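You operate a simulated robot arm through the tools that you are given. There is no shell and no other tool. Be economical: measure what you need, move in short steps, check, and stop when the job is done.

The job below is to be done with a simulated two-armed robot. You get a single attempt, and the scene is never put back.

Task
Take the red bundle on the outlet belt and put it away on the top of the bundle tray. Then put the orange bundle on the inlet belt. Then close the desk drawer two. Keep to this order. Set down upright: red bundle, orange bundle.

Only the result counts: the job must be done as asked and must still hold three seconds after the hand-in. Knocking over, shifting, dropping, spilling or breaking anything else fails it.

Robot
Two 7-joint arms with fingered hands on one trunk, on a base that drives. Base frame: it is fixed to the floor where the robot stands at the start and does not move with it; the origin is under the middle of the robot, x ahead of it, y to its left, z up; the surface under the hand at the start is at about z = 876. Lengths are in mm, angles in rad, forces in N, time in s.
The left shoulder is at the start at [55, 158, 1118], the right one opposite. With the tool pointing down near the work surface each hand reaches from about 440 to 840 mm from the robot's upright axis, wherever it stands, measured 20 degrees to its own side. Places, roughly: desk drawer two [1500, 500, 700]; inlet belt [600, 2900, 900]; top of the bundle tray [-2000, -700, 800]. Payload 4 kg a hand.
The TCP of each hand is the grasp point between the finger pads, 30 mm short of the fingertips. In the tool frame z runs along the fingers and y along their closing line. Largest opening 104 mm; the body of the gripper starts 35 mm behind the TCP. The gripper is a hand of 4 fingers: y runs from the thumb to the fingers, the wrist lies at [-15, -104, -178] in the tool frame, and closing takes about 1.5 s.
Orientation is told as [roll, pitch, yaw] about the base's x, y, z axes, in that order, counted from this pose: with the fingers straight down and the wrist toward the robot, the tool's x, y and z point along [0, 1, 0], [1, 0, 0] and [0, 0, -1] of the base frame.

Tools
- The arms move only by the tool arm_command. It takes "left_series", "right_series" or both (then of equal length, played together; a hand with none holds still); each is a list of rows, each a list of 6 numbers: the shift along the tool's x, y, z in units of 50 mm (1.0 is 50 mm), then the turn, a rotation vector about the tool's x, y, z in units of 4 degrees (1.0 is 4 degrees). In form: [[dx, dy, dz, ax, ay, az], ...]. A call has 1 to 20 rows; each row shifts and turns the commanded pose from where the row before left it, along the tool's axes as they then stand. "left_claw" and "right_claw" are, for a hand that has rows, the finger opening in mm, from 0 to 104, set as the call begins (left out, the last holds). A call with a number of a shift or a turn outside -1 to 1 is refused whole. A row lasts 0.2 s, in which the tool goes at most 50 mm and 0.15 rad; a call with a longer step from one row to the next is refused whole, and so is a gripper value outside its range. Where a pose cannot be reached the arm comes as near as it can. A force on the tool above 40 N (or 10 N above the force at the start of the call, whichever is more), or a blocked arm, ends the call early, and 0.2 s more pass. Each finger travels about 45 mm/s and halts on what it meets, pressing with about 33 N; the grip force reading is that of the motor and also rises with nothing between the fingers. The clock runs only during rows and for 0.2 s after the last one: add rows that do not move to give the fingers time. It gives the time, the measured TCP pose, the force on the tool (base axes), the opening and the grip force at its end, in the units of the frame above (readings bear some noise), with the torque about the TCP (base axes, N m) and any sound that the robot's microphone picked up.
- Cameras (640 x 400 px; columns grow to the right, rows downward): "scene" is now at [141.4, 7.8, 1320.8]; the picture's right is [0.07, -1.00, -0.00], its down [-0.30, -0.02, -0.95] and it looks along [0.95, 0.06, -0.30] (base axes); focal length 263 px, centre (320, 200). "left" rides on the left gripper at [-61, -92, -130] in its tool frame; the picture's right is [-0.81, -0.28, 0.52], its down [0.53, -0.71, 0.46] and it looks along [0.24, 0.65, 0.72] (tool axes); focal length 275 px, centre (320, 200). "right" rides on the right gripper at [61, -92, -130] in its tool frame; the picture's right is [-0.81, 0.27, -0.52], its down [-0.53, -0.71, 0.46] and it looks along [-0.24, 0.65, 0.72] (tool axes); focal length 275 px, centre (320, 200). There is no depth. A picture from a camera that has moved, and an enlarged one, comes with that camera's place and axes in the base frame and with its lens.
- get_image(camera): a new picture of that camera. The clock stands still meanwhile.
- lift_body(by): slides the trunk up (or, below 0, down) by that many mm; the arms and the scene camera ride with it, the base frame stays. It gives what a move gives, with no picture.
- steer(legs): drives the robot by 1 to 6 legs, each [ahead, turn to the left] in mm and rad, along the robot's own axes; the way and the turn of a leg run together, so that a leg with both is an arc; at most 1500 mm and 3.142 rad a leg. The arms and the cameras ride along, it lands a little off, and it stops where it bumps. It gives what a move gives.
- set_fingers(index, middle, ring, thumb_bend, thumb_turn, hand): sets how far each is bent, from 0 (flat) to 1 (curled in); at 0.3 the hand is open as for a grip, at 0.7 the pads meet at the TCP. One left out holds its place. A second passes; each finger stops where it meets its share of the squeeze, and holds until it gets a number again. A gripper value or a shape takes the hand back. It gives what a move gives, with no picture; readings hold the bend of each and the force on the fingers (four entries, about 0 where the hand has none), thumb and palm. thumb_turn goes from beside the hand (0) to across from the fingers (1), as for a grip.
- grasp_type(shape, hand): the hand has 4 fingers and takes this shape, open, in about a second: jaw (thumb against the fingers, like two jaws); tri (thumb and two fingers); tip (a fingertip pinch); poke (one finger out to press); point (the index stretched); flat (the hand flat); cup (the hand cupped); fist (a fist). The gripper value then closes the fingers along that shape, each until it touches; the sizes above hold for jaw. It gives what a move gives, with no picture.
- head_to(pan, tilt): turns the head with the scene camera to pan (to the left, within 1.396 rad either way) and tilt (down, from -0.506 to 1.204), counted from straight ahead of the robot. It gives what a move gives.
- inspect(camera, box): a new picture of the part [left, top, right, bottom] of that camera's present view, enlarged. The clock stands still meanwhile.
- sign_off(): hands the job in; it is judged then, once.

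Work in short steps. Places have to be worked out from the pictures, the camera data and where the tool is seen: move nearer, look again, correct. Check each grasp and each placing, and mend what went wrong. You have 165 turns and 130 pictures in all, those below and enlarged ones among them. Open the grippers and draw the arms clear of the work before you hand the job in, unless the task says otherwise.

The tools are called after ">>>" as a command line: name --argument value ..., lists and objects as JSON in quotes. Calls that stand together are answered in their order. arm_command: Moves the arms, as the interface text tells. Its arguments: {"type":"object","properties":{"left_series":{"type":"array","items":{"type":"array","items":{"type":"number"}}},"left_claw":{"type":"number"},"right_series":{"type":"array","items":{"type":"array","items":{"type":"number"}}},"right_claw":{"type":"number"}},"required":[]} The other tools are called the same way: lift_body (by) slides the trunk up or down; grasp_type (shape, hand) gives the hand a shape; set_fingers (index, middle, ring, thumb_bend, thumb_turn, hand) moves the fingers one by one; steer (legs) drives the base; head_to (pan, tilt) turns the head that bears the scene camera; get_image (camera) takes a picture; inspect (camera, box) takes an enlarged picture of a part of a camera's view; sign_off () hands the job in.

At the start:

```text
time: 0.0
left_tcp_pos: [495.6, 183.2, 1142.4]
left_orientation: [0.0, 0.002, 0.0]
left_ft_force: [0.4, -1.0, 0.0]
left_wrist_torque: [0.02, -0.03, -0.02]
left_gripper_width: 103.7
left_grip_force: 0.0
left_shape: jaw
left_bend: [0.3, 0.3, 0.3, 0.3, 0.98]
left_finger forces: [0.0, 0.1, 0.0, 0.1, 0.0, 0.0]
right_tcp_pos: [302.6, -83.8, 1219.3]
right_orientation: [-0.002, 0.001, 0.0]
right_ft_force: [0.6, -1.2, -0.2]
right_wrist_torque: [0.03, 0.0, 0.0]
right_gripper_width: 103.5
right_grip_force: 0.0
right_shape: jaw
right_bend: [0.3, 0.3, 0.3, 0.3, 0.98]
right_finger forces: [0.0, 0.0, 0.0, 0.1, 0.1, 0.0]
trunk travel left (down, up): [-325.0, 182.0]
robot x, y, heading: [1.7, 0.6, 0.005]
head pan, tilt: [0.066, 0.295]
```

scene: 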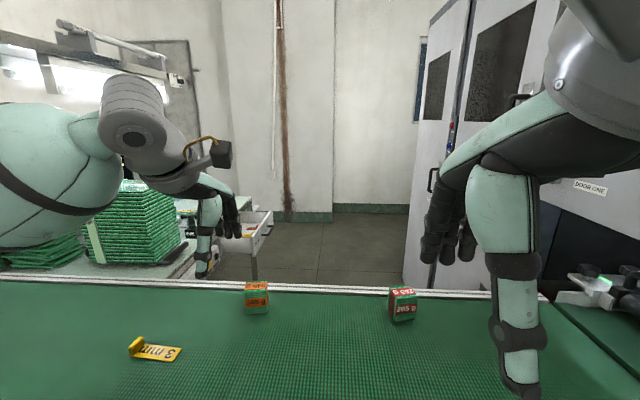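
right: 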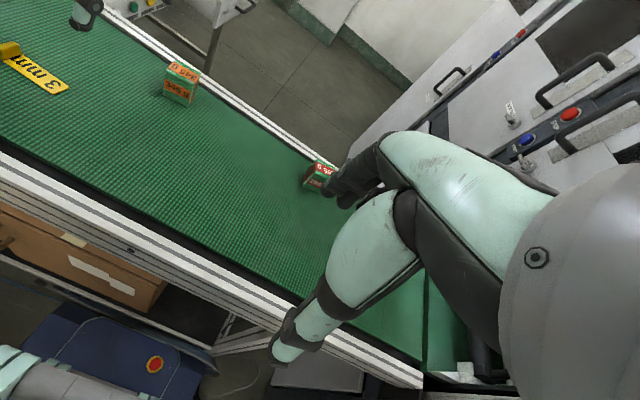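
left: 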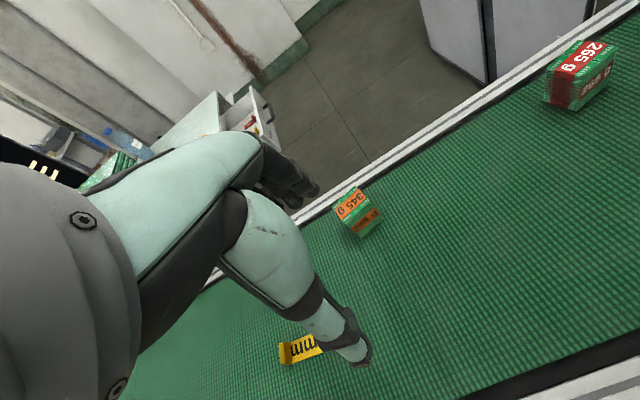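

I'll look around first: the red and orange bundles are on the belt ahead, about [650,-150] and [650,190]. I'll enlarge the view of them and turn the head to survey the left side.

>>> inspect --camera "scene" --box '[200, 240, 460, 400]'

>>> head_to --pan 1.3 --tilt 0.4

>>> get_image --camera "scene"

>>> head_to --pan -1.3 --tilt 0.4

>>> get_image --camera "scene"

```text
2.46 times, centred on (330, 320) of scene
camera zoom: at [141.4, 7.8, 1320.8], right [0.07, -1.0, 0.0], down [-0.3, -0.02, -0.95], along [0.95, 0.06, -0.3], focal length 648 px, centre (295, -95)
```

zoom: 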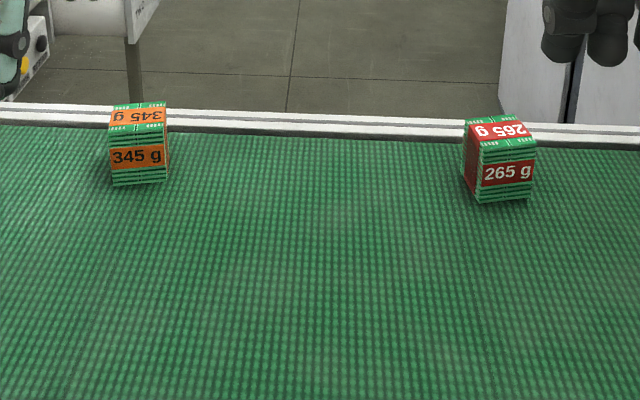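

```text
time: 1.4
left_tcp_pos: [482.0, 184.8, 1147.5]
left_orientation: [0.0, -0.013, -0.001]
left_ft_force: [-1.0, 0.2, -0.2]
left_wrist_torque: [0.01, 0.01, -0.05]
left_gripper_width: 103.9
left_grip_force: 0.0
left_shape: jaw
left_bend: [0.3, 0.3, 0.3, 0.3, 0.98]
left_finger forces: [0.0, 0.0, 0.0, 0.0, 0.1, 0.1]
right_tcp_pos: [287.8, -84.4, 1223.5]
right_orientation: [0.002, -0.013, -0.002]
right_ft_force: [-0.9, 0.6, 0.3]
right_wrist_torque: [-0.05, 0.05, -0.01]
right_gripper_width: 103.9
right_grip_force: 0.0
right_shape: jaw
right_bend: [0.3, 0.3, 0.3, 0.3, 0.98]
right_finger forces: [0.0, 0.0, 0.0, 0.1, 0.0, 0.0]
trunk travel left (down, up): [-325.0, 182.0]
robot x, y, heading: [2.4, -0.9, -0.0]
head pan, tilt: [1.3, 0.4]
```

```text
125 pictures are left
camera scene: at [137.8, 21.4, 1310.0], right [0.21, -0.98, 0.0], down [-0.4, -0.09, -0.91], along [0.89, 0.2, -0.41], focal length 263 px, centre (320, 200)
```

scene: 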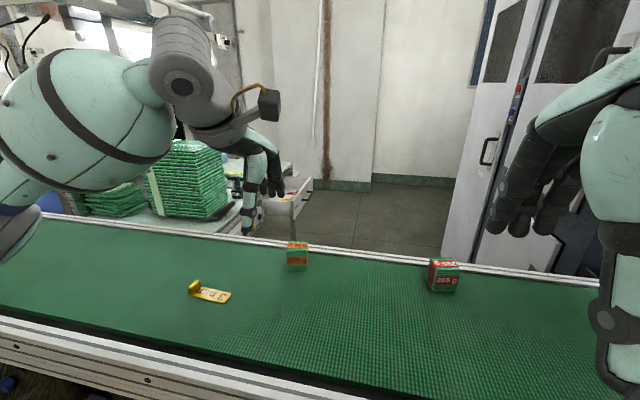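

```text
time: 3.8
left_tcp_pos: [481.1, 184.7, 1148.9]
left_orientation: [0.0, -0.012, 0.0]
left_ft_force: [0.2, 0.6, -0.3]
left_wrist_torque: [0.0, 0.02, 0.0]
left_gripper_width: 103.7
left_grip_force: 0.0
left_shape: jaw
left_bend: [0.3, 0.3, 0.3, 0.3, 0.98]
left_finger forces: [0.0, 0.0, 0.0, 0.0, 0.0, 0.0]
right_tcp_pos: [290.2, -84.5, 1227.0]
right_orientation: [0.015, -0.014, -0.007]
right_ft_force: [17.7, -59.7, 50.4]
right_wrist_torque: [11.02, 7.38, 5.02]
right_gripper_width: 104.1
right_grip_force: 0.1
right_shape: jaw
right_bend: [0.3, 0.3, 0.3, 0.3, 0.98]
right_finger forces: [0.0, 0.0, 0.1, 0.0, 0.0, 0.0]
trunk travel left (down, up): [-325.0, 182.0]
robot x, y, heading: [-0.8, -0.6, 0.006]
head pan, tilt: [-1.3, 0.4]
```

```text
124 pictures are left
camera scene: at [92.2, -79.2, 1308.4], right [-0.88, -0.48, 0.01], down [-0.21, 0.37, -0.9], along [0.43, -0.8, -0.43], focal length 263 px, centre (320, 200)
```

scene: 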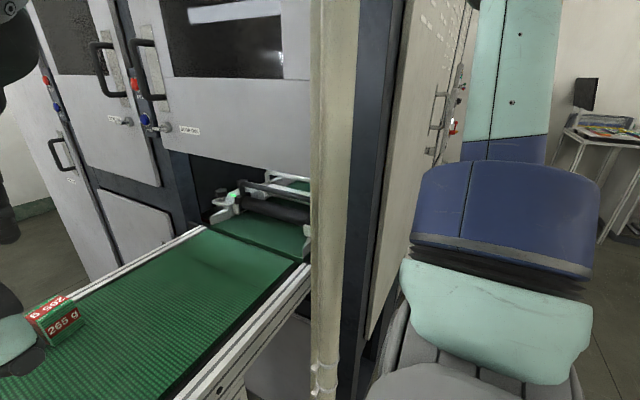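

The right arm seems to be in the way of the head (force reading). I'll bring the head back to a forward pose and move the right arm out ahead, above the red bundle.

>>> head_to --pan -0.2 --tilt 0.6

>>> arm_command --right_series '[[0, 1, 0, 0, 0, 0], [0, 1, 0, 0, 0, 0], [0, 1, 0, 0, 0, 0], [0, 1, 0, 0, 0, 0], [-0.5, 0.5, 0, 0, 0, 0], [-0.5, 0.5, 0, 0, 0, 0], [0, 0.5, 0.5, 0, 0, 0], [0, 0.5, 1, 0, 0, 0], [0, 0, 1, 0, 0, 0], [0, 0, 0, 0, 0, 0]]'

>>> get_image --camera "scene"

>>> get_image --camera "right"

```text
time: 5.1
left_tcp_pos: [481.2, 185.3, 1148.0]
left_orientation: [0.002, -0.014, 0.0]
left_ft_force: [-0.9, 0.5, 0.3]
left_wrist_torque: [0.0, -0.01, 0.02]
left_gripper_width: 103.9
left_grip_force: 0.2
left_shape: jaw
left_bend: [0.3, 0.3, 0.3, 0.3, 0.98]
left_finger forces: [0.0, 0.0, 0.0, 0.0, 0.0, 0.0]
right_tcp_pos: [288.1, -84.8, 1222.9]
right_orientation: [-0.001, -0.012, 0.0]
right_ft_force: [0.1, -0.1, -0.3]
right_wrist_torque: [0.01, 0.0, 0.01]
right_gripper_width: 104.2
right_grip_force: 0.1
right_shape: jaw
right_bend: [0.3, 0.3, 0.3, 0.3, 0.98]
right_finger forces: [0.1, 0.0, 0.1, 0.0, 0.0, 0.0]
trunk travel left (down, up): [-325.0, 182.0]
robot x, y, heading: [-2.7, -0.2, 0.0]
head pan, tilt: [-0.201, 0.6]
```

```text
refused: row 8 steps farther than a row can; nothing moved
```

```text
123 pictures are left
camera scene: at [134.3, -16.1, 1292.9], right [-0.2, -0.98, 0.0], down [-0.56, 0.11, -0.82], along [0.8, -0.17, -0.58], focal length 263 px, centre (320, 200)
```

scene: 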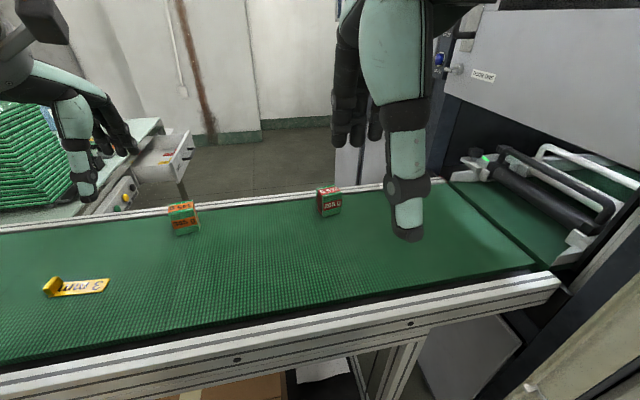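

```text
122 pictures are left
camera right: at [194.5, -21.5, 1351.9], right [0.27, -0.81, 0.52], down [-0.71, -0.53, -0.46], along [0.65, -0.24, -0.72], focal length 275 px, centre (320, 200)
```

right: 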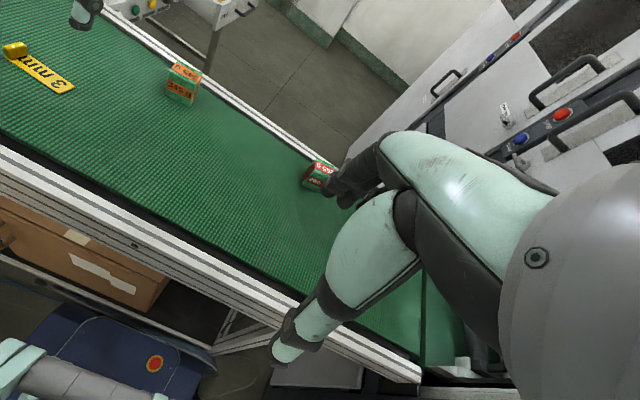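

Triangulated, the red bundle is about 57 wide × 42 deep × 62 high, centred near [670,-155] with yaw of about +11°. I'll move the right hand to hover above it.

>>> arm_command --right_series '[[0, 1, 0, 0, 0, 0], [0, 1, 0, 0, 0, 0], [0, 1, 0, 0, 0, 0], [0, 1, 0, 0, 0, 0], [-0.5, 0.8, 0, 0, 0, 0], [-0.5, 0.8, 0, 0, 0, 0], [-0.4, 0.7, 0, 0, 0, 0], [0, 0.7, 0.5, 0, 0, 0], [0, 0.64, 0.5, 0, 0, 0], [0, 0, 1, 0, 0, 0], [0, 0, 1, 0, 0, 0], [0, 0, 0.8, 0, 0, -1], [0, 0, 0, 0, 0, -1], [0, 0, 0, 0, 0, -0.75], [0, 0, 0, 0, 0, 0]]'

>>> get_image --camera "right"

>>> get_image --camera "scene"

```text
time: 6.6
left_tcp_pos: [444.8, 210.3, 1117.6]
left_orientation: [0.04, -0.079, -0.125]
left_ft_force: [1.9, 7.4, -0.7]
left_wrist_torque: [-0.51, 0.11, -0.21]
left_gripper_width: 103.8
left_grip_force: 0.0
left_shape: jaw
left_bend: [0.3, 0.3, 0.3, 0.3, 0.98]
left_finger forces: [0.0, 0.1, 0.0, 0.0, 0.0, 0.1]
right_tcp_pos: [475.7, -133.7, 1343.6]
right_orientation: [-0.161, -0.276, 0.024]
right_ft_force: [-17.7, 10.5, 26.5]
right_wrist_torque: [-0.55, -0.4, -0.32]
right_gripper_width: 102.8
right_grip_force: 0.1
right_shape: jaw
right_bend: [0.3, 0.3, 0.3, 0.31, 0.98]
right_finger forces: [0.0, 0.1, 0.0, 0.1, 0.0, 0.0]
right hand out of reach, approached as far as the arm can: row 4
trunk travel left (down, up): [-325.0, 182.0]
robot x, y, heading: [-7.8, -3.1, -0.02]
head pan, tilt: [-0.201, 0.6]
stopped in row 7 (right hand): the arm was blocked; the commanded pose is now the measured one
```

```text
121 pictures are left
camera right: at [353.6, -53.4, 1434.0], right [0.11, -0.71, 0.69], down [-0.57, -0.61, -0.54], along [0.81, -0.34, -0.48], focal length 275 px, centre (320, 200)
```

right: 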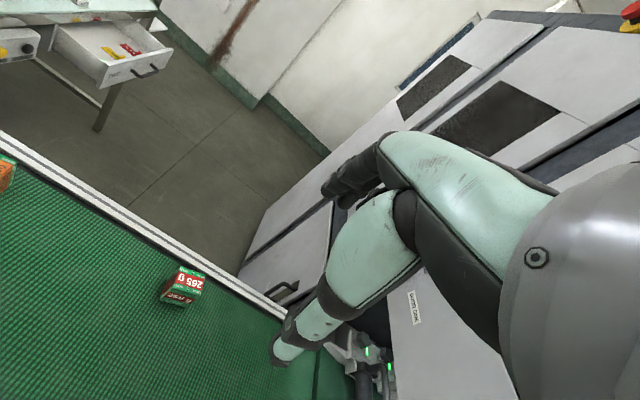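

```text
120 pictures are left
camera scene: at [-60.9, 49.1, 1317.9], right [-0.22, -0.97, 0.03], down [-0.44, 0.07, -0.9], along [0.87, -0.21, -0.44], focal length 263 px, centre (320, 200)
```

scene: 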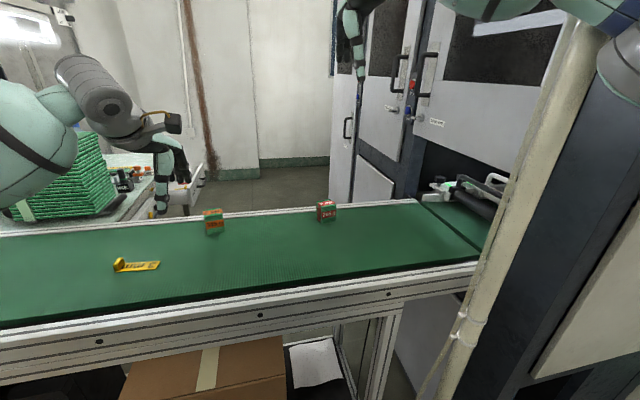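

The trunk looks like it's been pushed: the right arm was blocked, perhaps by its elbow against the pillar on the right, or by being over-extended at that height. I'll let things settle and read the state.

>>> arm_command --right_series '[[0, 0, 0, 0, 0, 0], [0, 0, 0, 0, 0, 0], [0, 0, 0, 0, 0, 0]]'

>>> get_image --camera "scene"

>>> get_image --camera "left"

```text
time: 6.9
left_tcp_pos: [501.8, 184.1, 1047.9]
left_orientation: [0.038, 0.015, -0.146]
left_ft_force: [3.0, 2.1, 1.8]
left_wrist_torque: [-0.12, 0.36, -0.01]
left_gripper_width: 103.5
left_grip_force: 0.0
left_shape: jaw
left_bend: [0.3, 0.3, 0.3, 0.3, 0.98]
left_finger forces: [0.0, 0.1, 0.0, 0.0, 0.1, 0.0]
right_tcp_pos: [506.3, -138.6, 1346.9]
right_orientation: [-0.138, -0.337, 0.04]
right_ft_force: [5.9, -16.0, -35.9]
right_wrist_torque: [0.07, -1.1, -0.67]
right_gripper_width: 103.2
right_grip_force: 0.1
right_shape: jaw
right_bend: [0.3, 0.3, 0.3, 0.31, 0.98]
right_finger forces: [0.0, 0.0, 0.1, 0.1, 0.0, 0.0]
trunk travel left (down, up): [-325.0, 182.0]
robot x, y, heading: [-52.4, -21.3, -0.086]
head pan, tilt: [-0.201, 0.6]
stopped in row 1 (right hand): the arm was blocked; the commanded pose is now the measured one
```

```text
119 pictures are left
camera scene: at [-22.5, 76.5, 1305.8], right [-0.28, -0.96, 0.08], down [-0.48, 0.07, -0.87], along [0.83, -0.28, -0.48], focal length 263 px, centre (320, 200)
```

scene: 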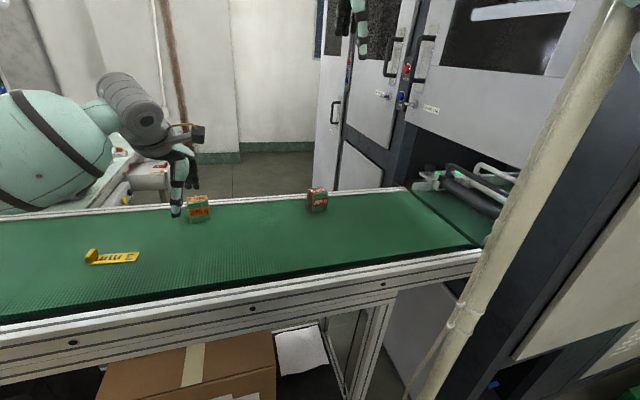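

```text
118 pictures are left
camera left: at [402.7, 131.6, 1177.7], right [-0.4, -0.74, -0.54], down [-0.63, 0.65, -0.42], along [0.67, 0.17, -0.72], focal length 275 px, centre (320, 200)
```

left: 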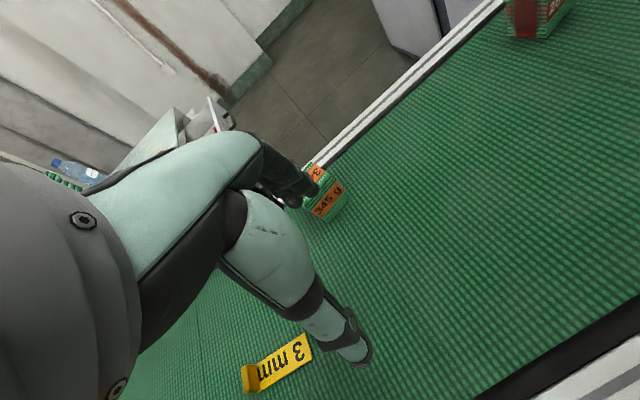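

The base has been pushed back about 50 mm and the left hand has sunk. I'll raise the left hand and draw the right hand back toward its contact-free start pose.

>>> arm_command --left_series '[[0, 0, -0.7, 0, 0, 0], [0, 0, -0.7, 0, 0, 0], [0, 0, -0.6, 0, 0, 0], [0, 0, 0, 0, 0, 0]]' --right_series '[[0, -0.8, 0.3, 0, 0, 0], [0, -0.8, 0.3, 0, 0, 0], [0, -0.8, 0.3, 0, 0, 0], [0, -0.5, 0.2, 0, 0, 0]]'

>>> get_image --camera "scene"

```text
time: 8.1
left_tcp_pos: [556.1, 185.8, 1141.3]
left_orientation: [0.106, 0.036, 0.023]
left_ft_force: [2.3, 6.0, -0.3]
left_wrist_torque: [-0.47, 0.17, -0.08]
left_gripper_width: 104.0
left_grip_force: 0.1
left_shape: jaw
left_bend: [0.3, 0.3, 0.3, 0.3, 0.98]
left_finger forces: [0.1, 0.0, 0.0, 0.0, 0.1, 0.0]
right_tcp_pos: [445.5, -131.3, 1163.2]
right_orientation: [-0.202, -0.172, 0.22]
right_ft_force: [-3.2, -6.4, 5.9]
right_wrist_torque: [0.53, -0.03, 0.24]
right_gripper_width: 103.9
right_grip_force: 0.1
right_shape: jaw
right_bend: [0.3, 0.3, 0.3, 0.3, 0.98]
right_finger forces: [0.0, 0.0, 0.1, 0.0, 0.0, 0.0]
trunk travel left (down, up): [-325.0, 182.0]
robot x, y, heading: [-40.8, -20.9, -0.033]
head pan, tilt: [-0.201, 0.6]
stopped in row 4 (left hand): the arm was blocked; the commanded pose is now the measured one
```

```text
117 pictures are left
camera scene: at [49.7, 140.8, 1311.4], right [-0.23, -0.96, 0.13], down [-0.53, 0.01, -0.85], along [0.81, -0.27, -0.52], focal length 263 px, centre (320, 200)
```

scene: 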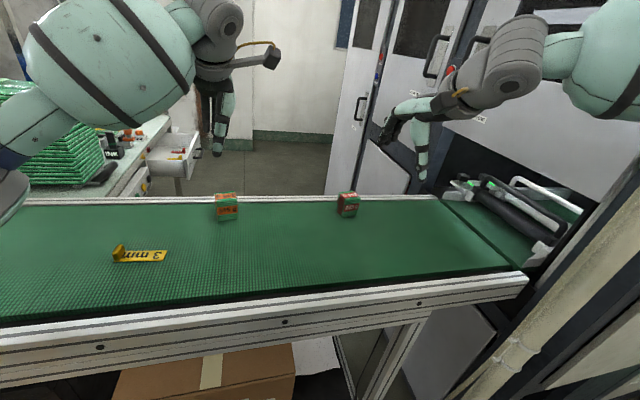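

The body is still rocking. I'll wait for it to settle before moving anything more.

>>> lift_body --by 0

>>> get_image --camera "scene"

```text
time: 8.4
left_tcp_pos: [577.3, 187.3, 1138.1]
left_orientation: [0.207, -0.035, 0.121]
left_ft_force: [2.3, 3.0, -0.4]
left_wrist_torque: [-0.16, 0.21, 0.01]
left_gripper_width: 103.9
left_grip_force: 0.0
left_shape: jaw
left_bend: [0.3, 0.3, 0.3, 0.3, 0.97]
left_finger forces: [0.0, 0.0, 0.0, 0.0, 0.0, 0.0]
right_tcp_pos: [467.0, -145.6, 1134.2]
right_orientation: [-0.222, -0.16, 0.268]
right_ft_force: [7.1, -3.0, -4.5]
right_wrist_torque: [0.29, 0.3, 0.1]
right_gripper_width: 103.8
right_grip_force: 0.1
right_shape: jaw
right_bend: [0.3, 0.3, 0.3, 0.3, 0.98]
right_finger forces: [0.0, 0.1, 0.0, 0.0, 0.0, 0.1]
trunk travel left (down, up): [-326.0, 181.0]
robot x, y, heading: [-38.5, -16.1, -0.027]
head pan, tilt: [-0.201, 0.6]
stopped: the arm was blocked; the commanded pose is now the measured one
```

```text
116 pictures are left
camera scene: at [59.2, 186.6, 1312.2], right [-0.22, -0.96, 0.17], down [-0.54, -0.02, -0.84], along [0.81, -0.28, -0.51], focal length 263 px, centre (320, 200)
```

scene: 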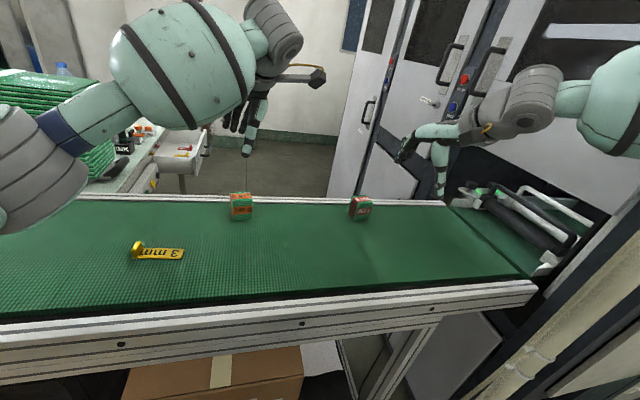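

The body roll is changing; I'll bring the left hand slightly inward and up to shift weight back, and check the trend.

>>> arm_command --left_series '[[0, -0.5, -0.5, 0, 0, 0], [0, -0.5, -0.5, 0, 0, 0]]'

>>> get_image --camera "scene"

```text
time: 8.7
left_tcp_pos: [597.2, 225.8, 1151.4]
left_orientation: [0.32, -0.19, 0.189]
left_ft_force: [5.6, 4.2, 0.7]
left_wrist_torque: [-0.3, 0.39, 0.02]
left_gripper_width: 103.9
left_grip_force: 0.1
left_shape: jaw
left_bend: [0.3, 0.3, 0.3, 0.3, 0.98]
left_finger forces: [0.1, 0.0, 0.1, 0.0, 0.0, 0.0]
right_tcp_pos: [494.6, -170.3, 1095.3]
right_orientation: [-0.071, -0.149, 0.153]
right_ft_force: [9.8, -18.5, -23.5]
right_wrist_torque: [1.7, 0.03, 0.73]
right_gripper_width: 104.0
right_grip_force: 0.0
right_shape: jaw
right_bend: [0.3, 0.3, 0.3, 0.3, 0.98]
right_finger forces: [0.1, 0.0, 0.0, 0.1, 0.0, 0.1]
trunk travel left (down, up): [-326.0, 181.0]
robot x, y, heading: [-25.3, -18.9, 0.021]
head pan, tilt: [-0.201, 0.6]
stopped in row 1 (left hand): the arm was blocked; the commanded pose is now the measured one
```

```text
115 pictures are left
camera scene: at [68.0, 254.1, 1311.2], right [-0.18, -0.96, 0.21], down [-0.54, -0.09, -0.84], along [0.82, -0.26, -0.5], focal length 263 px, centre (320, 200)
```

scene: 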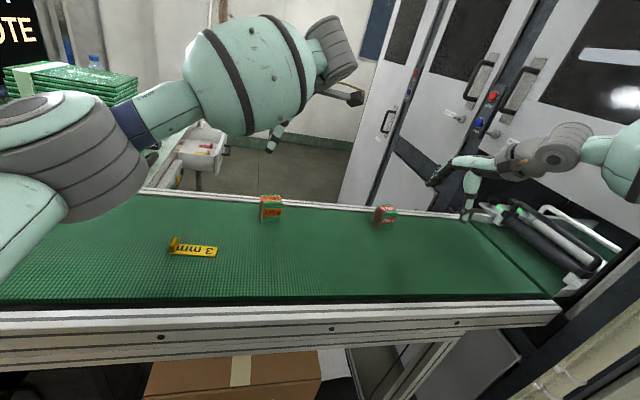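

The whole robot is leaning left. Lowering the trunk brings its mass down and back toward the support; both hands have height to spare.

>>> lift_body --by -90

>>> get_image --camera "scene"

```text
time: 9.1
left_tcp_pos: [622.4, 254.3, 1162.1]
left_orientation: [0.55, -0.348, 0.034]
left_ft_force: [8.6, 9.4, 1.2]
left_wrist_torque: [-0.52, 0.62, 0.04]
left_gripper_width: 104.0
left_grip_force: 0.0
left_shape: jaw
left_bend: [0.3, 0.3, 0.3, 0.3, 0.98]
left_finger forces: [0.0, 0.1, 0.0, 0.0, 0.1, 0.0]
right_tcp_pos: [511.3, -165.3, 1041.1]
right_orientation: [0.117, -0.139, 0.076]
right_ft_force: [2.8, -16.3, -21.2]
right_wrist_torque: [1.69, -0.26, 0.5]
right_gripper_width: 104.0
right_grip_force: 0.0
right_shape: jaw
right_bend: [0.3, 0.3, 0.3, 0.3, 0.98]
right_finger forces: [0.0, 0.0, 0.0, 0.1, 0.0, 0.0]
trunk travel left (down, up): [-323.0, 184.0]
robot x, y, heading: [8.0, -14.2, 0.135]
head pan, tilt: [-0.201, 0.6]
stopped: the arm was blocked; the commanded pose is now the measured one
```

```text
114 pictures are left
camera scene: at [63.7, 311.1, 1305.7], right [-0.07, -0.97, 0.25], down [-0.52, -0.17, -0.83], along [0.85, -0.19, -0.49], focal length 263 px, centre (320, 200)
```

scene: 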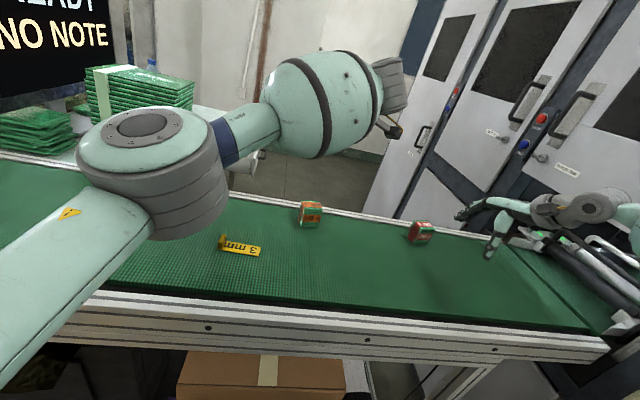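

Rate of lean seems to be slowing. I'll let a little time pass without any arm movement, holding the hand shape.

>>> head_to --pan -0.2 --tilt 0.55

>>> get_image --camera "scene"

```text
time: 9.7
left_tcp_pos: [637.6, 241.8, 1166.6]
left_orientation: [0.551, -0.356, 0.005]
left_ft_force: [0.6, 0.1, 0.1]
left_wrist_torque: [-0.02, 0.0, -0.01]
left_gripper_width: 104.0
left_grip_force: 0.1
left_shape: jaw
left_bend: [0.3, 0.3, 0.3, 0.3, 0.98]
left_finger forces: [0.0, 0.0, 0.0, 0.0, 0.1, 0.0]
right_tcp_pos: [519.2, -170.1, 1075.4]
right_orientation: [0.098, -0.196, 0.081]
right_ft_force: [0.5, -0.1, -0.3]
right_wrist_torque: [0.03, 0.02, 0.0]
right_gripper_width: 103.8
right_grip_force: 0.1
right_shape: jaw
right_bend: [0.3, 0.3, 0.3, 0.3, 0.97]
right_finger forces: [0.0, 0.0, 0.1, 0.0, 0.1, 0.1]
trunk travel left (down, up): [-323.0, 184.0]
robot x, y, heading: [4.9, -11.4, 0.145]
head pan, tilt: [-0.201, 0.55]
```

```text
113 pictures are left
camera scene: at [84.5, 319.7, 1307.0], right [-0.06, -0.97, 0.25], down [-0.49, -0.19, -0.85], along [0.87, -0.18, -0.47], focal length 263 px, centre (320, 200)
```

scene: 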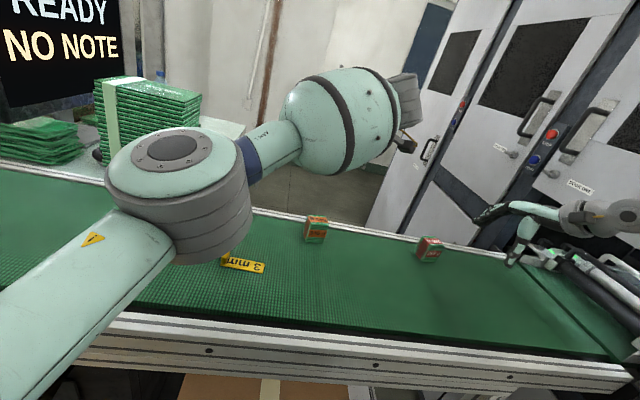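

Forces are now zero and everything is static: the lean is a held waist posture, not a fall. I'll test a null command and see whether the trunk returns.

>>> arm_command --right_series '[[0, 0, 0, 0, 0, 0]]'

>>> lift_body --by 20

>>> get_image --camera "scene"

```text
time: 10.0
left_tcp_pos: [709.4, 312.5, 1102.0]
left_orientation: [0.707, -0.326, 0.023]
left_ft_force: [8.9, 38.9, -9.8]
left_wrist_torque: [-1.82, 0.62, -0.49]
left_gripper_width: 103.4
left_grip_force: 0.0
left_shape: jaw
left_bend: [0.3, 0.31, 0.31, 0.3, 0.97]
left_finger forces: [0.1, 0.0, 0.0, 0.0, 0.0, 0.1]
right_tcp_pos: [541.3, -197.3, 1004.2]
right_orientation: [0.303, -0.203, -0.058]
right_ft_force: [-0.1, -11.9, -13.8]
right_wrist_torque: [1.21, -0.48, 0.35]
right_gripper_width: 103.9
right_grip_force: 0.2
right_shape: jaw
right_bend: [0.3, 0.3, 0.3, 0.3, 0.98]
right_finger forces: [0.0, 0.1, 0.0, 0.0, 0.0, 0.1]
trunk travel left (down, up): [-323.0, 184.0]
robot x, y, heading: [6.0, -9.6, 0.143]
head pan, tilt: [-0.201, 0.55]
stopped in row 1 (left hand): the arm was blocked; the commanded pose is now the measured one
```

```text
time: 10.4
left_tcp_pos: [722.0, 330.9, 1101.7]
left_orientation: [0.973, -0.366, -0.099]
left_ft_force: [1.6, 9.0, 11.4]
left_wrist_torque: [-1.04, 0.49, -0.15]
left_gripper_width: 103.9
left_grip_force: 0.1
left_shape: jaw
left_bend: [0.3, 0.3, 0.3, 0.3, 0.98]
left_finger forces: [0.0, 0.0, 0.0, 0.1, 0.0, 0.0]
right_tcp_pos: [517.5, -165.0, 933.7]
right_orientation: [0.52, -0.056, 0.003]
right_ft_force: [0.1, -0.7, -0.1]
right_wrist_torque: [0.08, -0.02, 0.03]
right_gripper_width: 103.7
right_grip_force: 0.0
right_shape: jaw
right_bend: [0.3, 0.3, 0.3, 0.3, 0.98]
right_finger forces: [0.0, 0.0, 0.0, 0.2, 0.0, 0.0]
trunk travel left (down, up): [-323.0, 184.0]
robot x, y, heading: [7.3, -8.2, 0.147]
head pan, tilt: [-0.201, 0.55]
stopped: the arm was blocked; the commanded pose is now the measured one
```

```text
112 pictures are left
camera scene: at [112.1, 342.8, 1302.4], right [-0.06, -0.96, 0.27], down [-0.51, -0.21, -0.83], along [0.86, -0.19, -0.48], focal length 263 px, centre (320, 200)
```

scene: 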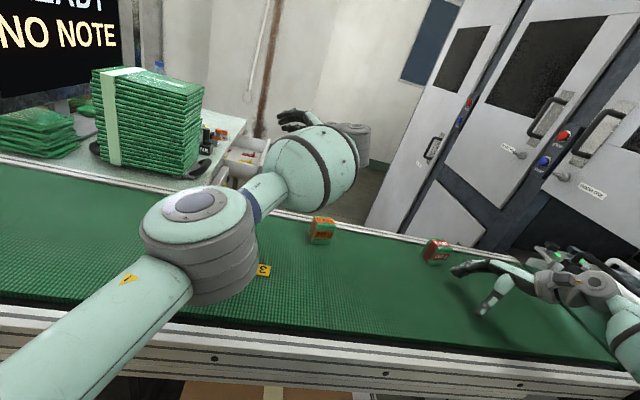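

Commands issued while the arms are still settling seem to make the lean worse, whereas a head move let it settle. I'll settle with a head move first, then try a small lift alone.

>>> head_to --pan 0.2 --tilt 0.6

>>> get_image --camera "scene"

>>> get_image --camera "right"

>>> get_image --camera "left"

```text
time: 11.2
left_tcp_pos: [732.6, 327.5, 1030.5]
left_orientation: [0.96, -0.211, -0.152]
left_ft_force: [-0.5, 0.5, -0.6]
left_wrist_torque: [-0.03, 0.0, 0.03]
left_gripper_width: 103.8
left_grip_force: 0.0
left_shape: jaw
left_bend: [0.3, 0.3, 0.3, 0.3, 0.97]
left_finger forces: [0.1, 0.1, 0.1, 0.1, 0.0, 0.0]
right_tcp_pos: [518.2, -165.8, 927.1]
right_orientation: [0.533, -0.049, -0.015]
right_ft_force: [0.3, -1.1, -0.7]
right_wrist_torque: [0.02, 0.0, -0.01]
right_gripper_width: 103.8
right_grip_force: 0.1
right_shape: jaw
right_bend: [0.3, 0.3, 0.3, 0.3, 0.98]
right_finger forces: [0.0, 0.0, 0.1, 0.0, 0.0, 0.0]
trunk travel left (down, up): [-323.0, 184.0]
robot x, y, heading: [2.9, -6.7, 0.146]
head pan, tilt: [0.201, 0.6]
```

```text
111 pictures are left
camera scene: at [111.3, 376.2, 1287.4], right [0.34, -0.91, 0.26], down [-0.53, -0.41, -0.74], along [0.78, 0.11, -0.62], focal length 263 px, centre (320, 200)
```

scene: 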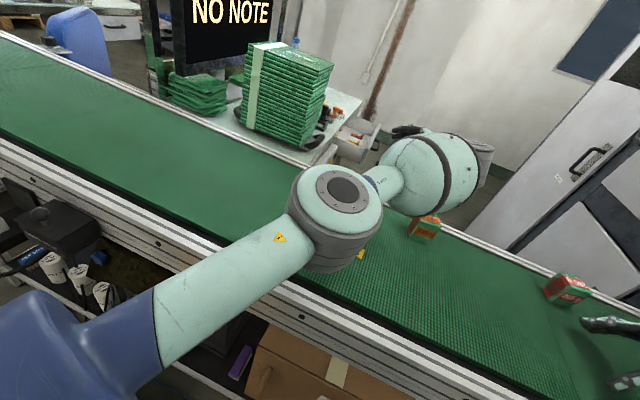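

```text
110 pictures are left
camera right: at [418.2, -175.9, 1066.4], right [0.26, -0.96, 0.05], down [-0.68, -0.22, -0.7], along [0.68, 0.15, -0.71], focal length 275 px, centre (320, 200)
```

right: 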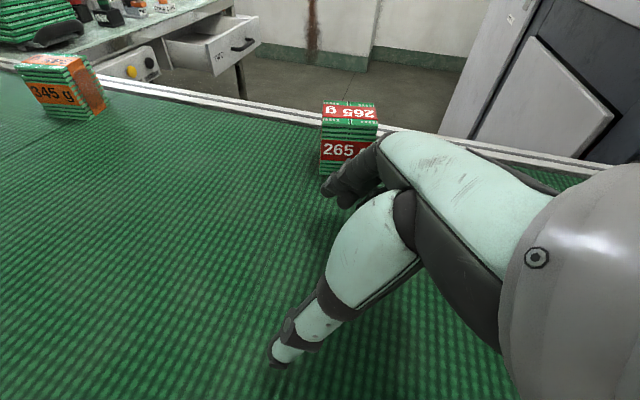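

```text
109 pictures are left
camera left: at [616.2, 201.3, 1036.5], right [-0.07, -0.03, -1.0], down [-0.62, 0.78, 0.02], along [0.78, 0.62, -0.08], focal length 275 px, centre (320, 200)
```

left: 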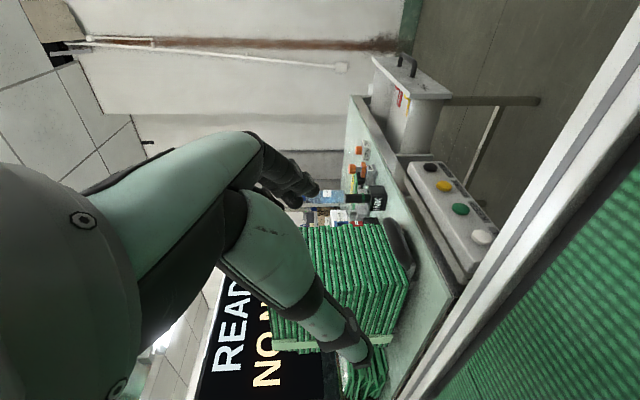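

Things are settled with zero hand forces, and the bundles haven't moved. Now a small lift alone, to see if the trunk straightens.

>>> lift_body --by 30

>>> head_to --pan 0.0 --tilt 0.6

>>> get_image --camera "scene"

```text
time: 11.6
left_tcp_pos: [730.7, 336.8, 991.6]
left_orientation: [1.301, -0.114, -0.265]
left_ft_force: [-1.6, 8.5, 25.7]
left_wrist_torque: [-1.24, 0.18, -0.32]
left_gripper_width: 104.0
left_grip_force: 0.0
left_shape: jaw
left_bend: [0.3, 0.3, 0.3, 0.3, 0.98]
left_finger forces: [0.0, 0.0, 0.1, 0.0, 0.0, 0.0]
right_tcp_pos: [521.9, -153.3, 943.0]
right_orientation: [0.791, -0.142, 0.057]
right_ft_force: [-2.4, -0.4, -1.0]
right_wrist_torque: [0.12, -0.08, -0.06]
right_gripper_width: 103.9
right_grip_force: 0.0
right_shape: jaw
right_bend: [0.3, 0.3, 0.3, 0.3, 0.97]
right_finger forces: [0.0, 0.1, 0.0, 0.1, 0.0, 0.1]
trunk travel left (down, up): [-325.0, 182.0]
robot x, y, heading: [7.8, -12.8, 0.146]
head pan, tilt: [0.201, 0.6]
stopped: the arm was blocked; the commanded pose is now the measured one
```

```text
time: 12.3
left_tcp_pos: [732.3, 314.8, 992.2]
left_orientation: [1.209, -0.148, -0.276]
left_ft_force: [1.2, 0.6, 0.0]
left_wrist_torque: [0.0, -0.02, 0.01]
left_gripper_width: 103.7
left_grip_force: 0.1
left_shape: jaw
left_bend: [0.3, 0.3, 0.3, 0.3, 0.97]
left_finger forces: [0.0, 0.0, 0.0, 0.0, 0.0, 0.0]
right_tcp_pos: [523.3, -157.1, 934.7]
right_orientation: [0.79, -0.126, 0.039]
right_ft_force: [-1.0, -0.4, 0.9]
right_wrist_torque: [0.0, -0.01, 0.0]
right_gripper_width: 104.2
right_grip_force: 0.0
right_shape: jaw
right_bend: [0.3, 0.3, 0.3, 0.3, 0.97]
right_finger forces: [0.0, 0.0, 0.0, 0.1, 0.0, 0.0]
trunk travel left (down, up): [-325.0, 182.0]
robot x, y, heading: [3.9, -7.9, 0.148]
head pan, tilt: [0.0, 0.6]
```

```text
108 pictures are left
camera scene: at [99.8, 335.8, 1297.7], right [0.14, -0.96, 0.26], down [-0.54, -0.29, -0.79], along [0.83, -0.03, -0.56], focal length 263 px, centre (320, 200)
```

scene: 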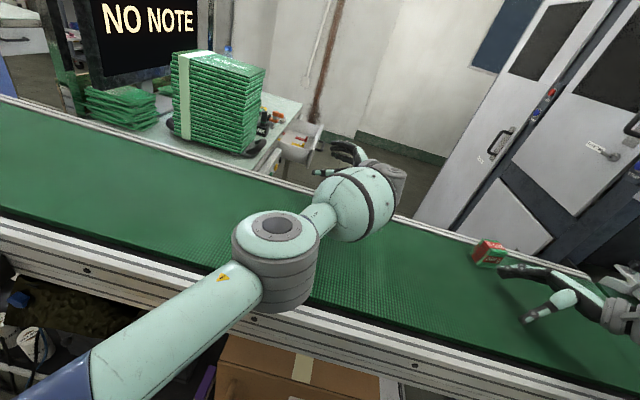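

The trunk holds a steady ~15° left lean and arm moves only add to it. I'll back the base away from the belt a little, which also takes the hands clear of the bundles, and see whether the base levels.

>>> steer --legs '[[-120, 0]]'

>>> get_image --camera "scene"

```text
time: 13.0
left_tcp_pos: [738.3, 276.4, 970.4]
left_orientation: [1.64, -0.036, -0.438]
left_ft_force: [65.3, -2.1, 187.0]
left_wrist_torque: [-15.89, 22.46, 5.79]
left_gripper_width: 104.0
left_grip_force: 0.1
left_shape: jaw
left_bend: [0.3, 0.3, 0.3, 0.3, 0.98]
left_finger forces: [0.0, 0.0, 0.1, 0.0, 0.0, 0.0]
right_tcp_pos: [550.8, -196.0, 1023.4]
right_orientation: [1.211, -0.548, 0.096]
right_ft_force: [0.6, 0.9, -0.6]
right_wrist_torque: [0.02, 0.03, 0.0]
right_gripper_width: 103.7
right_grip_force: 0.1
right_shape: jaw
right_bend: [0.3, 0.3, 0.3, 0.3, 0.97]
right_finger forces: [0.0, 0.1, 0.0, 0.0, 0.0, 0.0]
trunk travel left (down, up): [-325.0, 182.0]
robot x, y, heading: [0.2, -10.6, 0.156]
head pan, tilt: [0.0, 0.6]
stopped in leg 1: the robot was blocked; the commanded pose is now the measured one
```

```text
107 pictures are left
camera scene: at [88.6, 266.8, 1307.5], right [0.16, -0.97, 0.2], down [-0.54, -0.26, -0.8], along [0.83, 0.02, -0.56], focal length 263 px, centre (320, 200)
```

scene: 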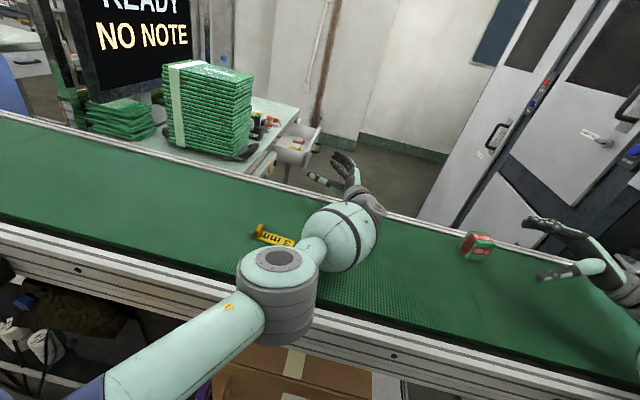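

The left hand now reads a large upward force, so some part of it is pressing on something. I'll look from both hand cameras.

>>> get_image --camera "left"

>>> get_image --camera "right"

```text
106 pictures are left
camera left: at [603.9, 199.5, 897.9], right [0.02, 0.62, -0.78], down [-0.49, 0.69, 0.54], along [0.87, 0.37, 0.32], focal length 275 px, centre (320, 200)
```

left: 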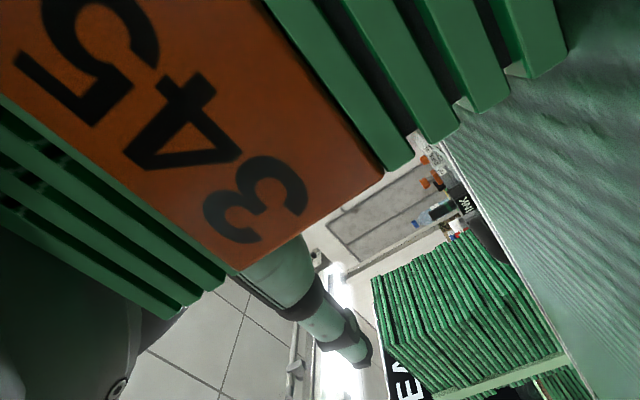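

```text
105 pictures are left
camera right: at [428.0, -308.0, 1063.7], right [0.61, -0.71, -0.35], down [-0.29, 0.21, -0.93], along [0.74, 0.67, -0.08], focal length 275 px, centre (320, 200)
```

right: 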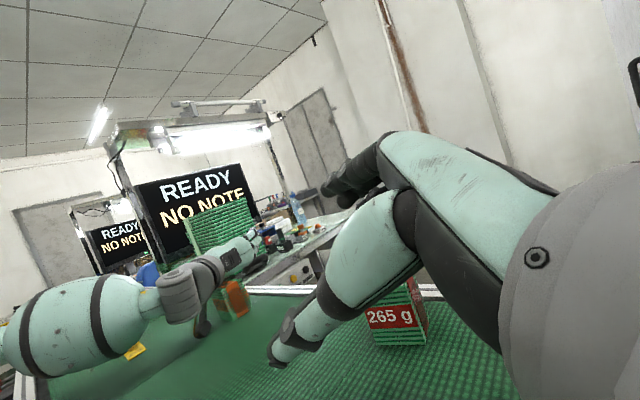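

The left hand's back rests on the belt beside the orange bundle, which still looks upright. I suspect the right arm is braced against the pillar and pushing the body over; a head turn (which moves no arm) will show it.

>>> head_to --pan -0.9 --tilt 0.4

>>> get_image --camera "scene"

```text
time: 14.2
left_tcp_pos: [725.5, 313.1, 966.1]
left_orientation: [1.616, -0.025, -0.299]
left_ft_force: [8.7, -82.6, 141.8]
left_wrist_torque: [-24.42, 19.72, 14.95]
left_gripper_width: 104.1
left_grip_force: 0.1
left_shape: jaw
left_bend: [0.3, 0.3, 0.3, 0.3, 0.98]
left_finger forces: [0.1, 0.0, 0.1, 0.0, 0.0, 0.1]
right_tcp_pos: [550.2, -195.3, 1021.9]
right_orientation: [1.208, -0.543, 0.102]
right_ft_force: [-0.2, 0.7, 0.3]
right_wrist_torque: [0.0, -0.02, -0.02]
right_gripper_width: 103.5
right_grip_force: 0.0
right_shape: jaw
right_bend: [0.3, 0.3, 0.3, 0.3, 0.97]
right_finger forces: [0.0, 0.0, 0.1, 0.1, 0.0, 0.1]
trunk travel left (down, up): [-325.0, 182.0]
robot x, y, heading: [1.9, -11.1, 0.158]
head pan, tilt: [-0.901, 0.4]
```

```text
104 pictures are left
camera scene: at [66.6, 196.1, 1338.0], right [-0.68, -0.72, 0.13], down [-0.26, 0.07, -0.96], along [0.69, -0.69, -0.24], focal length 263 px, centre (320, 200)
```

scene: 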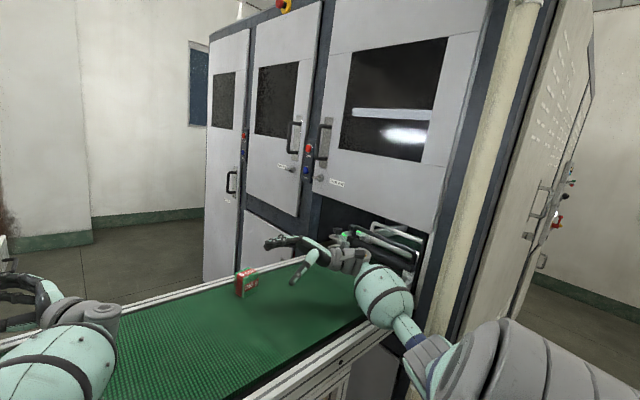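

The right elbow is close to the pillar, and the left hand is pressing on the belt. First I'll raise the left hand straight up off the belt (its tool +x is up now), unrolling it a bit.

>>> arm_command --left_series '[[1, 0, 0, 0, -0.95, -0.3], [1, 0, 0, 0, -0.95, -0.3], [1, 0, 0, 0, -0.95, -0.3], [1, 0, 0, 0, -0.95, -0.3]]'

>>> get_image --camera "scene"

>>> get_image --camera "left"

```text
time: 14.5
left_tcp_pos: [704.6, 220.8, 985.1]
left_orientation: [1.841, 0.071, -0.522]
left_ft_force: [6.1, 2.4, 30.5]
left_wrist_torque: [-1.37, 1.29, 0.04]
left_gripper_width: 104.0
left_grip_force: 0.0
left_shape: jaw
left_bend: [0.3, 0.3, 0.3, 0.3, 0.98]
left_finger forces: [0.0, 0.0, 0.1, 0.0, 0.0, 0.1]
right_tcp_pos: [517.4, -215.4, 1082.7]
right_orientation: [1.35, -0.827, 0.092]
right_ft_force: [-0.2, 2.0, -0.6]
right_wrist_torque: [0.05, -0.01, 0.04]
right_gripper_width: 103.8
right_grip_force: 0.0
right_shape: jaw
right_bend: [0.3, 0.3, 0.3, 0.3, 0.97]
right_finger forces: [0.0, 0.0, 0.1, 0.0, 0.0, 0.0]
trunk travel left (down, up): [-325.0, 182.0]
robot x, y, heading: [-6.5, -16.2, 0.131]
head pan, tilt: [-0.901, 0.4]
stopped in row 1 (left hand): the force on the tool passed its limit at 278 N (the readings are from after the stop); the commanded pose is now the measured one
```

```text
103 pictures are left
camera scene: at [26.7, 181.9, 1337.2], right [-0.7, -0.71, 0.11], down [-0.23, 0.08, -0.97], along [0.68, -0.7, -0.22], focal length 263 px, centre (320, 200)
```

scene: 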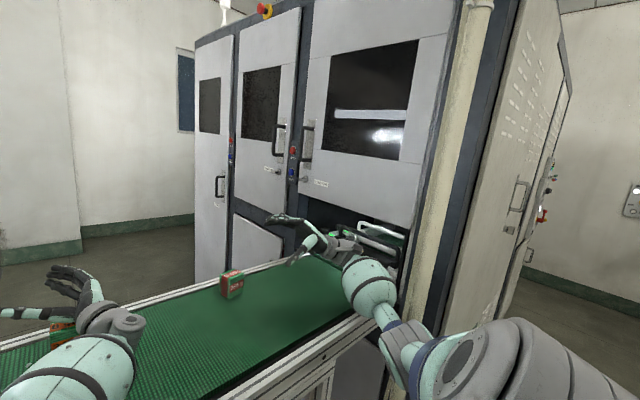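

```text
102 pictures are left
camera left: at [563.3, 174.0, 899.4], right [0.08, 0.78, -0.62], down [-0.43, 0.59, 0.68], along [0.9, 0.21, 0.38], focal length 275 px, centre (320, 200)
```

left: 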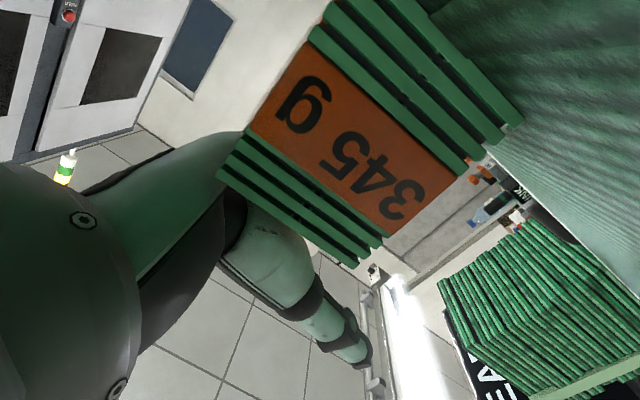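

The left force fell to 30 N and the lean decreased to about 0.15; the orange bundle still stands. I'll go on raising the left hand.

>>> arm_command --left_series '[[0.95, 0, 0.25, 0.1, -0.85, -0.45], [0.95, 0, 0.2, 0.1, -0.85, -0.45], [0.95, 0, 0.2, 0.1, -0.85, -0.45], [0.95, 0, 0.2, 0.1, -0.85, -0.45]]'

>>> get_image --camera "scene"

```text
time: 14.8
left_tcp_pos: [669.3, 158.3, 995.0]
left_orientation: [1.894, 0.041, -0.691]
left_ft_force: [167.0, -65.4, 186.0]
left_wrist_torque: [-11.64, 12.02, 14.54]
left_gripper_width: 104.2
left_grip_force: 0.1
left_shape: jaw
left_bend: [0.3, 0.3, 0.3, 0.3, 0.98]
left_finger forces: [0.0, 0.0, 0.1, 0.0, 0.1, 0.0]
right_tcp_pos: [484.8, -218.0, 1099.8]
right_orientation: [1.492, -1.04, 0.076]
right_ft_force: [-0.3, 1.0, 2.0]
right_wrist_torque: [-0.12, -0.01, -0.01]
right_gripper_width: 104.2
right_grip_force: 0.0
right_shape: jaw
right_bend: [0.3, 0.3, 0.3, 0.3, 0.98]
right_finger forces: [0.0, 0.0, 0.0, 0.0, 0.0, 0.0]
trunk travel left (down, up): [-325.0, 182.0]
robot x, y, heading: [-9.9, -10.7, 0.131]
head pan, tilt: [-0.901, 0.4]
stopped in row 1 (right hand): the arm was blocked; the commanded pose is now the measured one
```

```text
101 pictures are left
camera scene: at [-19.3, 159.6, 1340.1], right [-0.69, -0.72, 0.07], down [-0.2, 0.1, -0.98], along [0.69, -0.69, -0.21], focal length 263 px, centre (320, 200)
```

scene: 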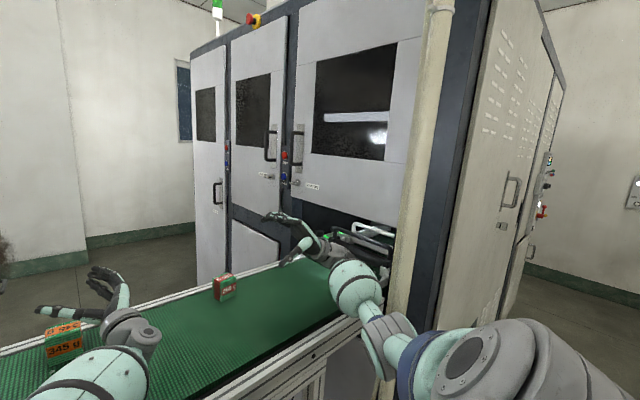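

Lean is down to about 0.1 and the orange bundle is visibly upright. I'll keep raising the left hand.

>>> arm_command --left_series '[[0.94, 0, 0.3, 0, 0, 0], [0.94, 0, 0.3, 0, -0.7, -0.6], [0.94, 0, 0.3, 0, -0.7, -0.6], [0.94, 0, 0.3, 0, -0.7, -0.6]]'

>>> get_image --camera "scene"

```text
time: 15.2
left_tcp_pos: [672.7, 132.0, 1002.3]
left_orientation: [2.025, 0.11, -0.806]
left_ft_force: [96.3, -89.9, 193.6]
left_wrist_torque: [-8.16, 18.31, 12.29]
left_gripper_width: 104.0
left_grip_force: 0.1
left_shape: jaw
left_bend: [0.3, 0.3, 0.3, 0.3, 0.98]
left_finger forces: [0.1, 0.0, 0.0, 0.1, 0.0, 0.1]
right_tcp_pos: [468.3, -225.2, 1064.9]
right_orientation: [1.458, -1.119, 0.13]
right_ft_force: [-0.5, -0.2, -0.2]
right_wrist_torque: [-0.04, 0.02, 0.0]
right_gripper_width: 104.0
right_grip_force: 0.0
right_shape: jaw
right_bend: [0.3, 0.3, 0.3, 0.3, 0.97]
right_finger forces: [0.0, 0.0, 0.0, 0.0, 0.0, 0.0]
trunk travel left (down, up): [-325.0, 182.0]
robot x, y, heading: [-10.5, -17.4, 0.122]
head pan, tilt: [-0.901, 0.4]
stopped in row 1 (left hand): the arm was blocked; the commanded pose is now the measured one
```

```text
100 pictures are left
camera scene: at [-20.7, 161.7, 1341.3], right [-0.7, -0.71, 0.07], down [-0.2, 0.1, -0.98], along [0.69, -0.7, -0.21], focal length 263 px, centre (320, 200)
```

scene: 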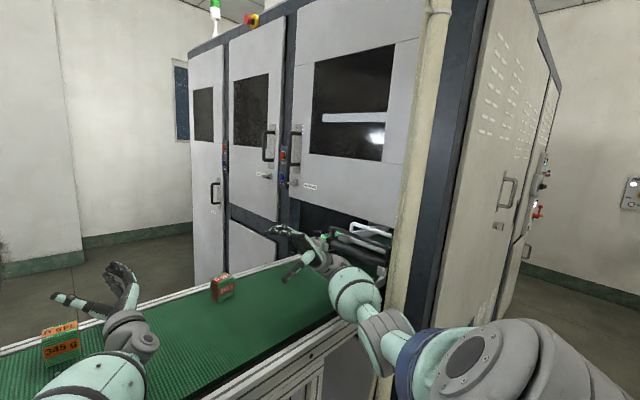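

The lean holds near 0.1. The roll creep is what keeps pressing the back of the hand down, so I'll combine lift with the largest unrolling turn.

>>> arm_command --left_series '[[0.94, 0, 0.3, 0.2, -1, -1], [0.94, 0, 0.3, 0.2, -1, -1], [0.94, 0, 0.3, 0.2, -1, -1], [0.94, 0, 0.3, 0.2, -1, -1]]'

>>> get_image --camera "left"

```text
time: 15.4
left_tcp_pos: [668.7, 119.6, 1002.1]
left_orientation: [2.163, 0.205, -0.835]
left_ft_force: [34.7, -85.2, 137.1]
left_wrist_torque: [-4.98, 16.25, 11.18]
left_gripper_width: 103.9
left_grip_force: 0.1
left_shape: jaw
left_bend: [0.3, 0.3, 0.3, 0.3, 0.98]
left_finger forces: [0.0, 0.0, 0.0, 0.0, 0.1, 0.0]
right_tcp_pos: [445.7, -219.6, 1017.8]
right_orientation: [1.285, -1.145, 0.334]
right_ft_force: [0.5, -0.9, 1.0]
right_wrist_torque: [-0.03, 0.01, 0.01]
right_gripper_width: 103.7
right_grip_force: 0.1
right_shape: jaw
right_bend: [0.3, 0.3, 0.3, 0.3, 0.97]
right_finger forces: [0.0, 0.0, 0.0, 0.1, 0.0, 0.0]
trunk travel left (down, up): [-325.0, 182.0]
robot x, y, heading: [-15.7, -16.2, 0.117]
head pan, tilt: [-0.901, 0.4]
stopped in row 1 (left hand): the force on the tool passed its limit at 334 N (the readings are from after the stop); the commanded pose is now the measured one
```

```text
99 pictures are left
camera left: at [537.0, 154.3, 900.8], right [0.42, 0.85, -0.32], down [-0.32, 0.47, 0.83], along [0.85, -0.25, 0.46], focal length 275 px, centre (320, 200)
```

left: 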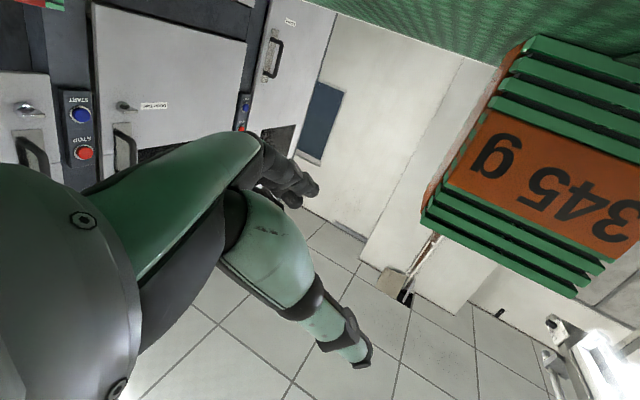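

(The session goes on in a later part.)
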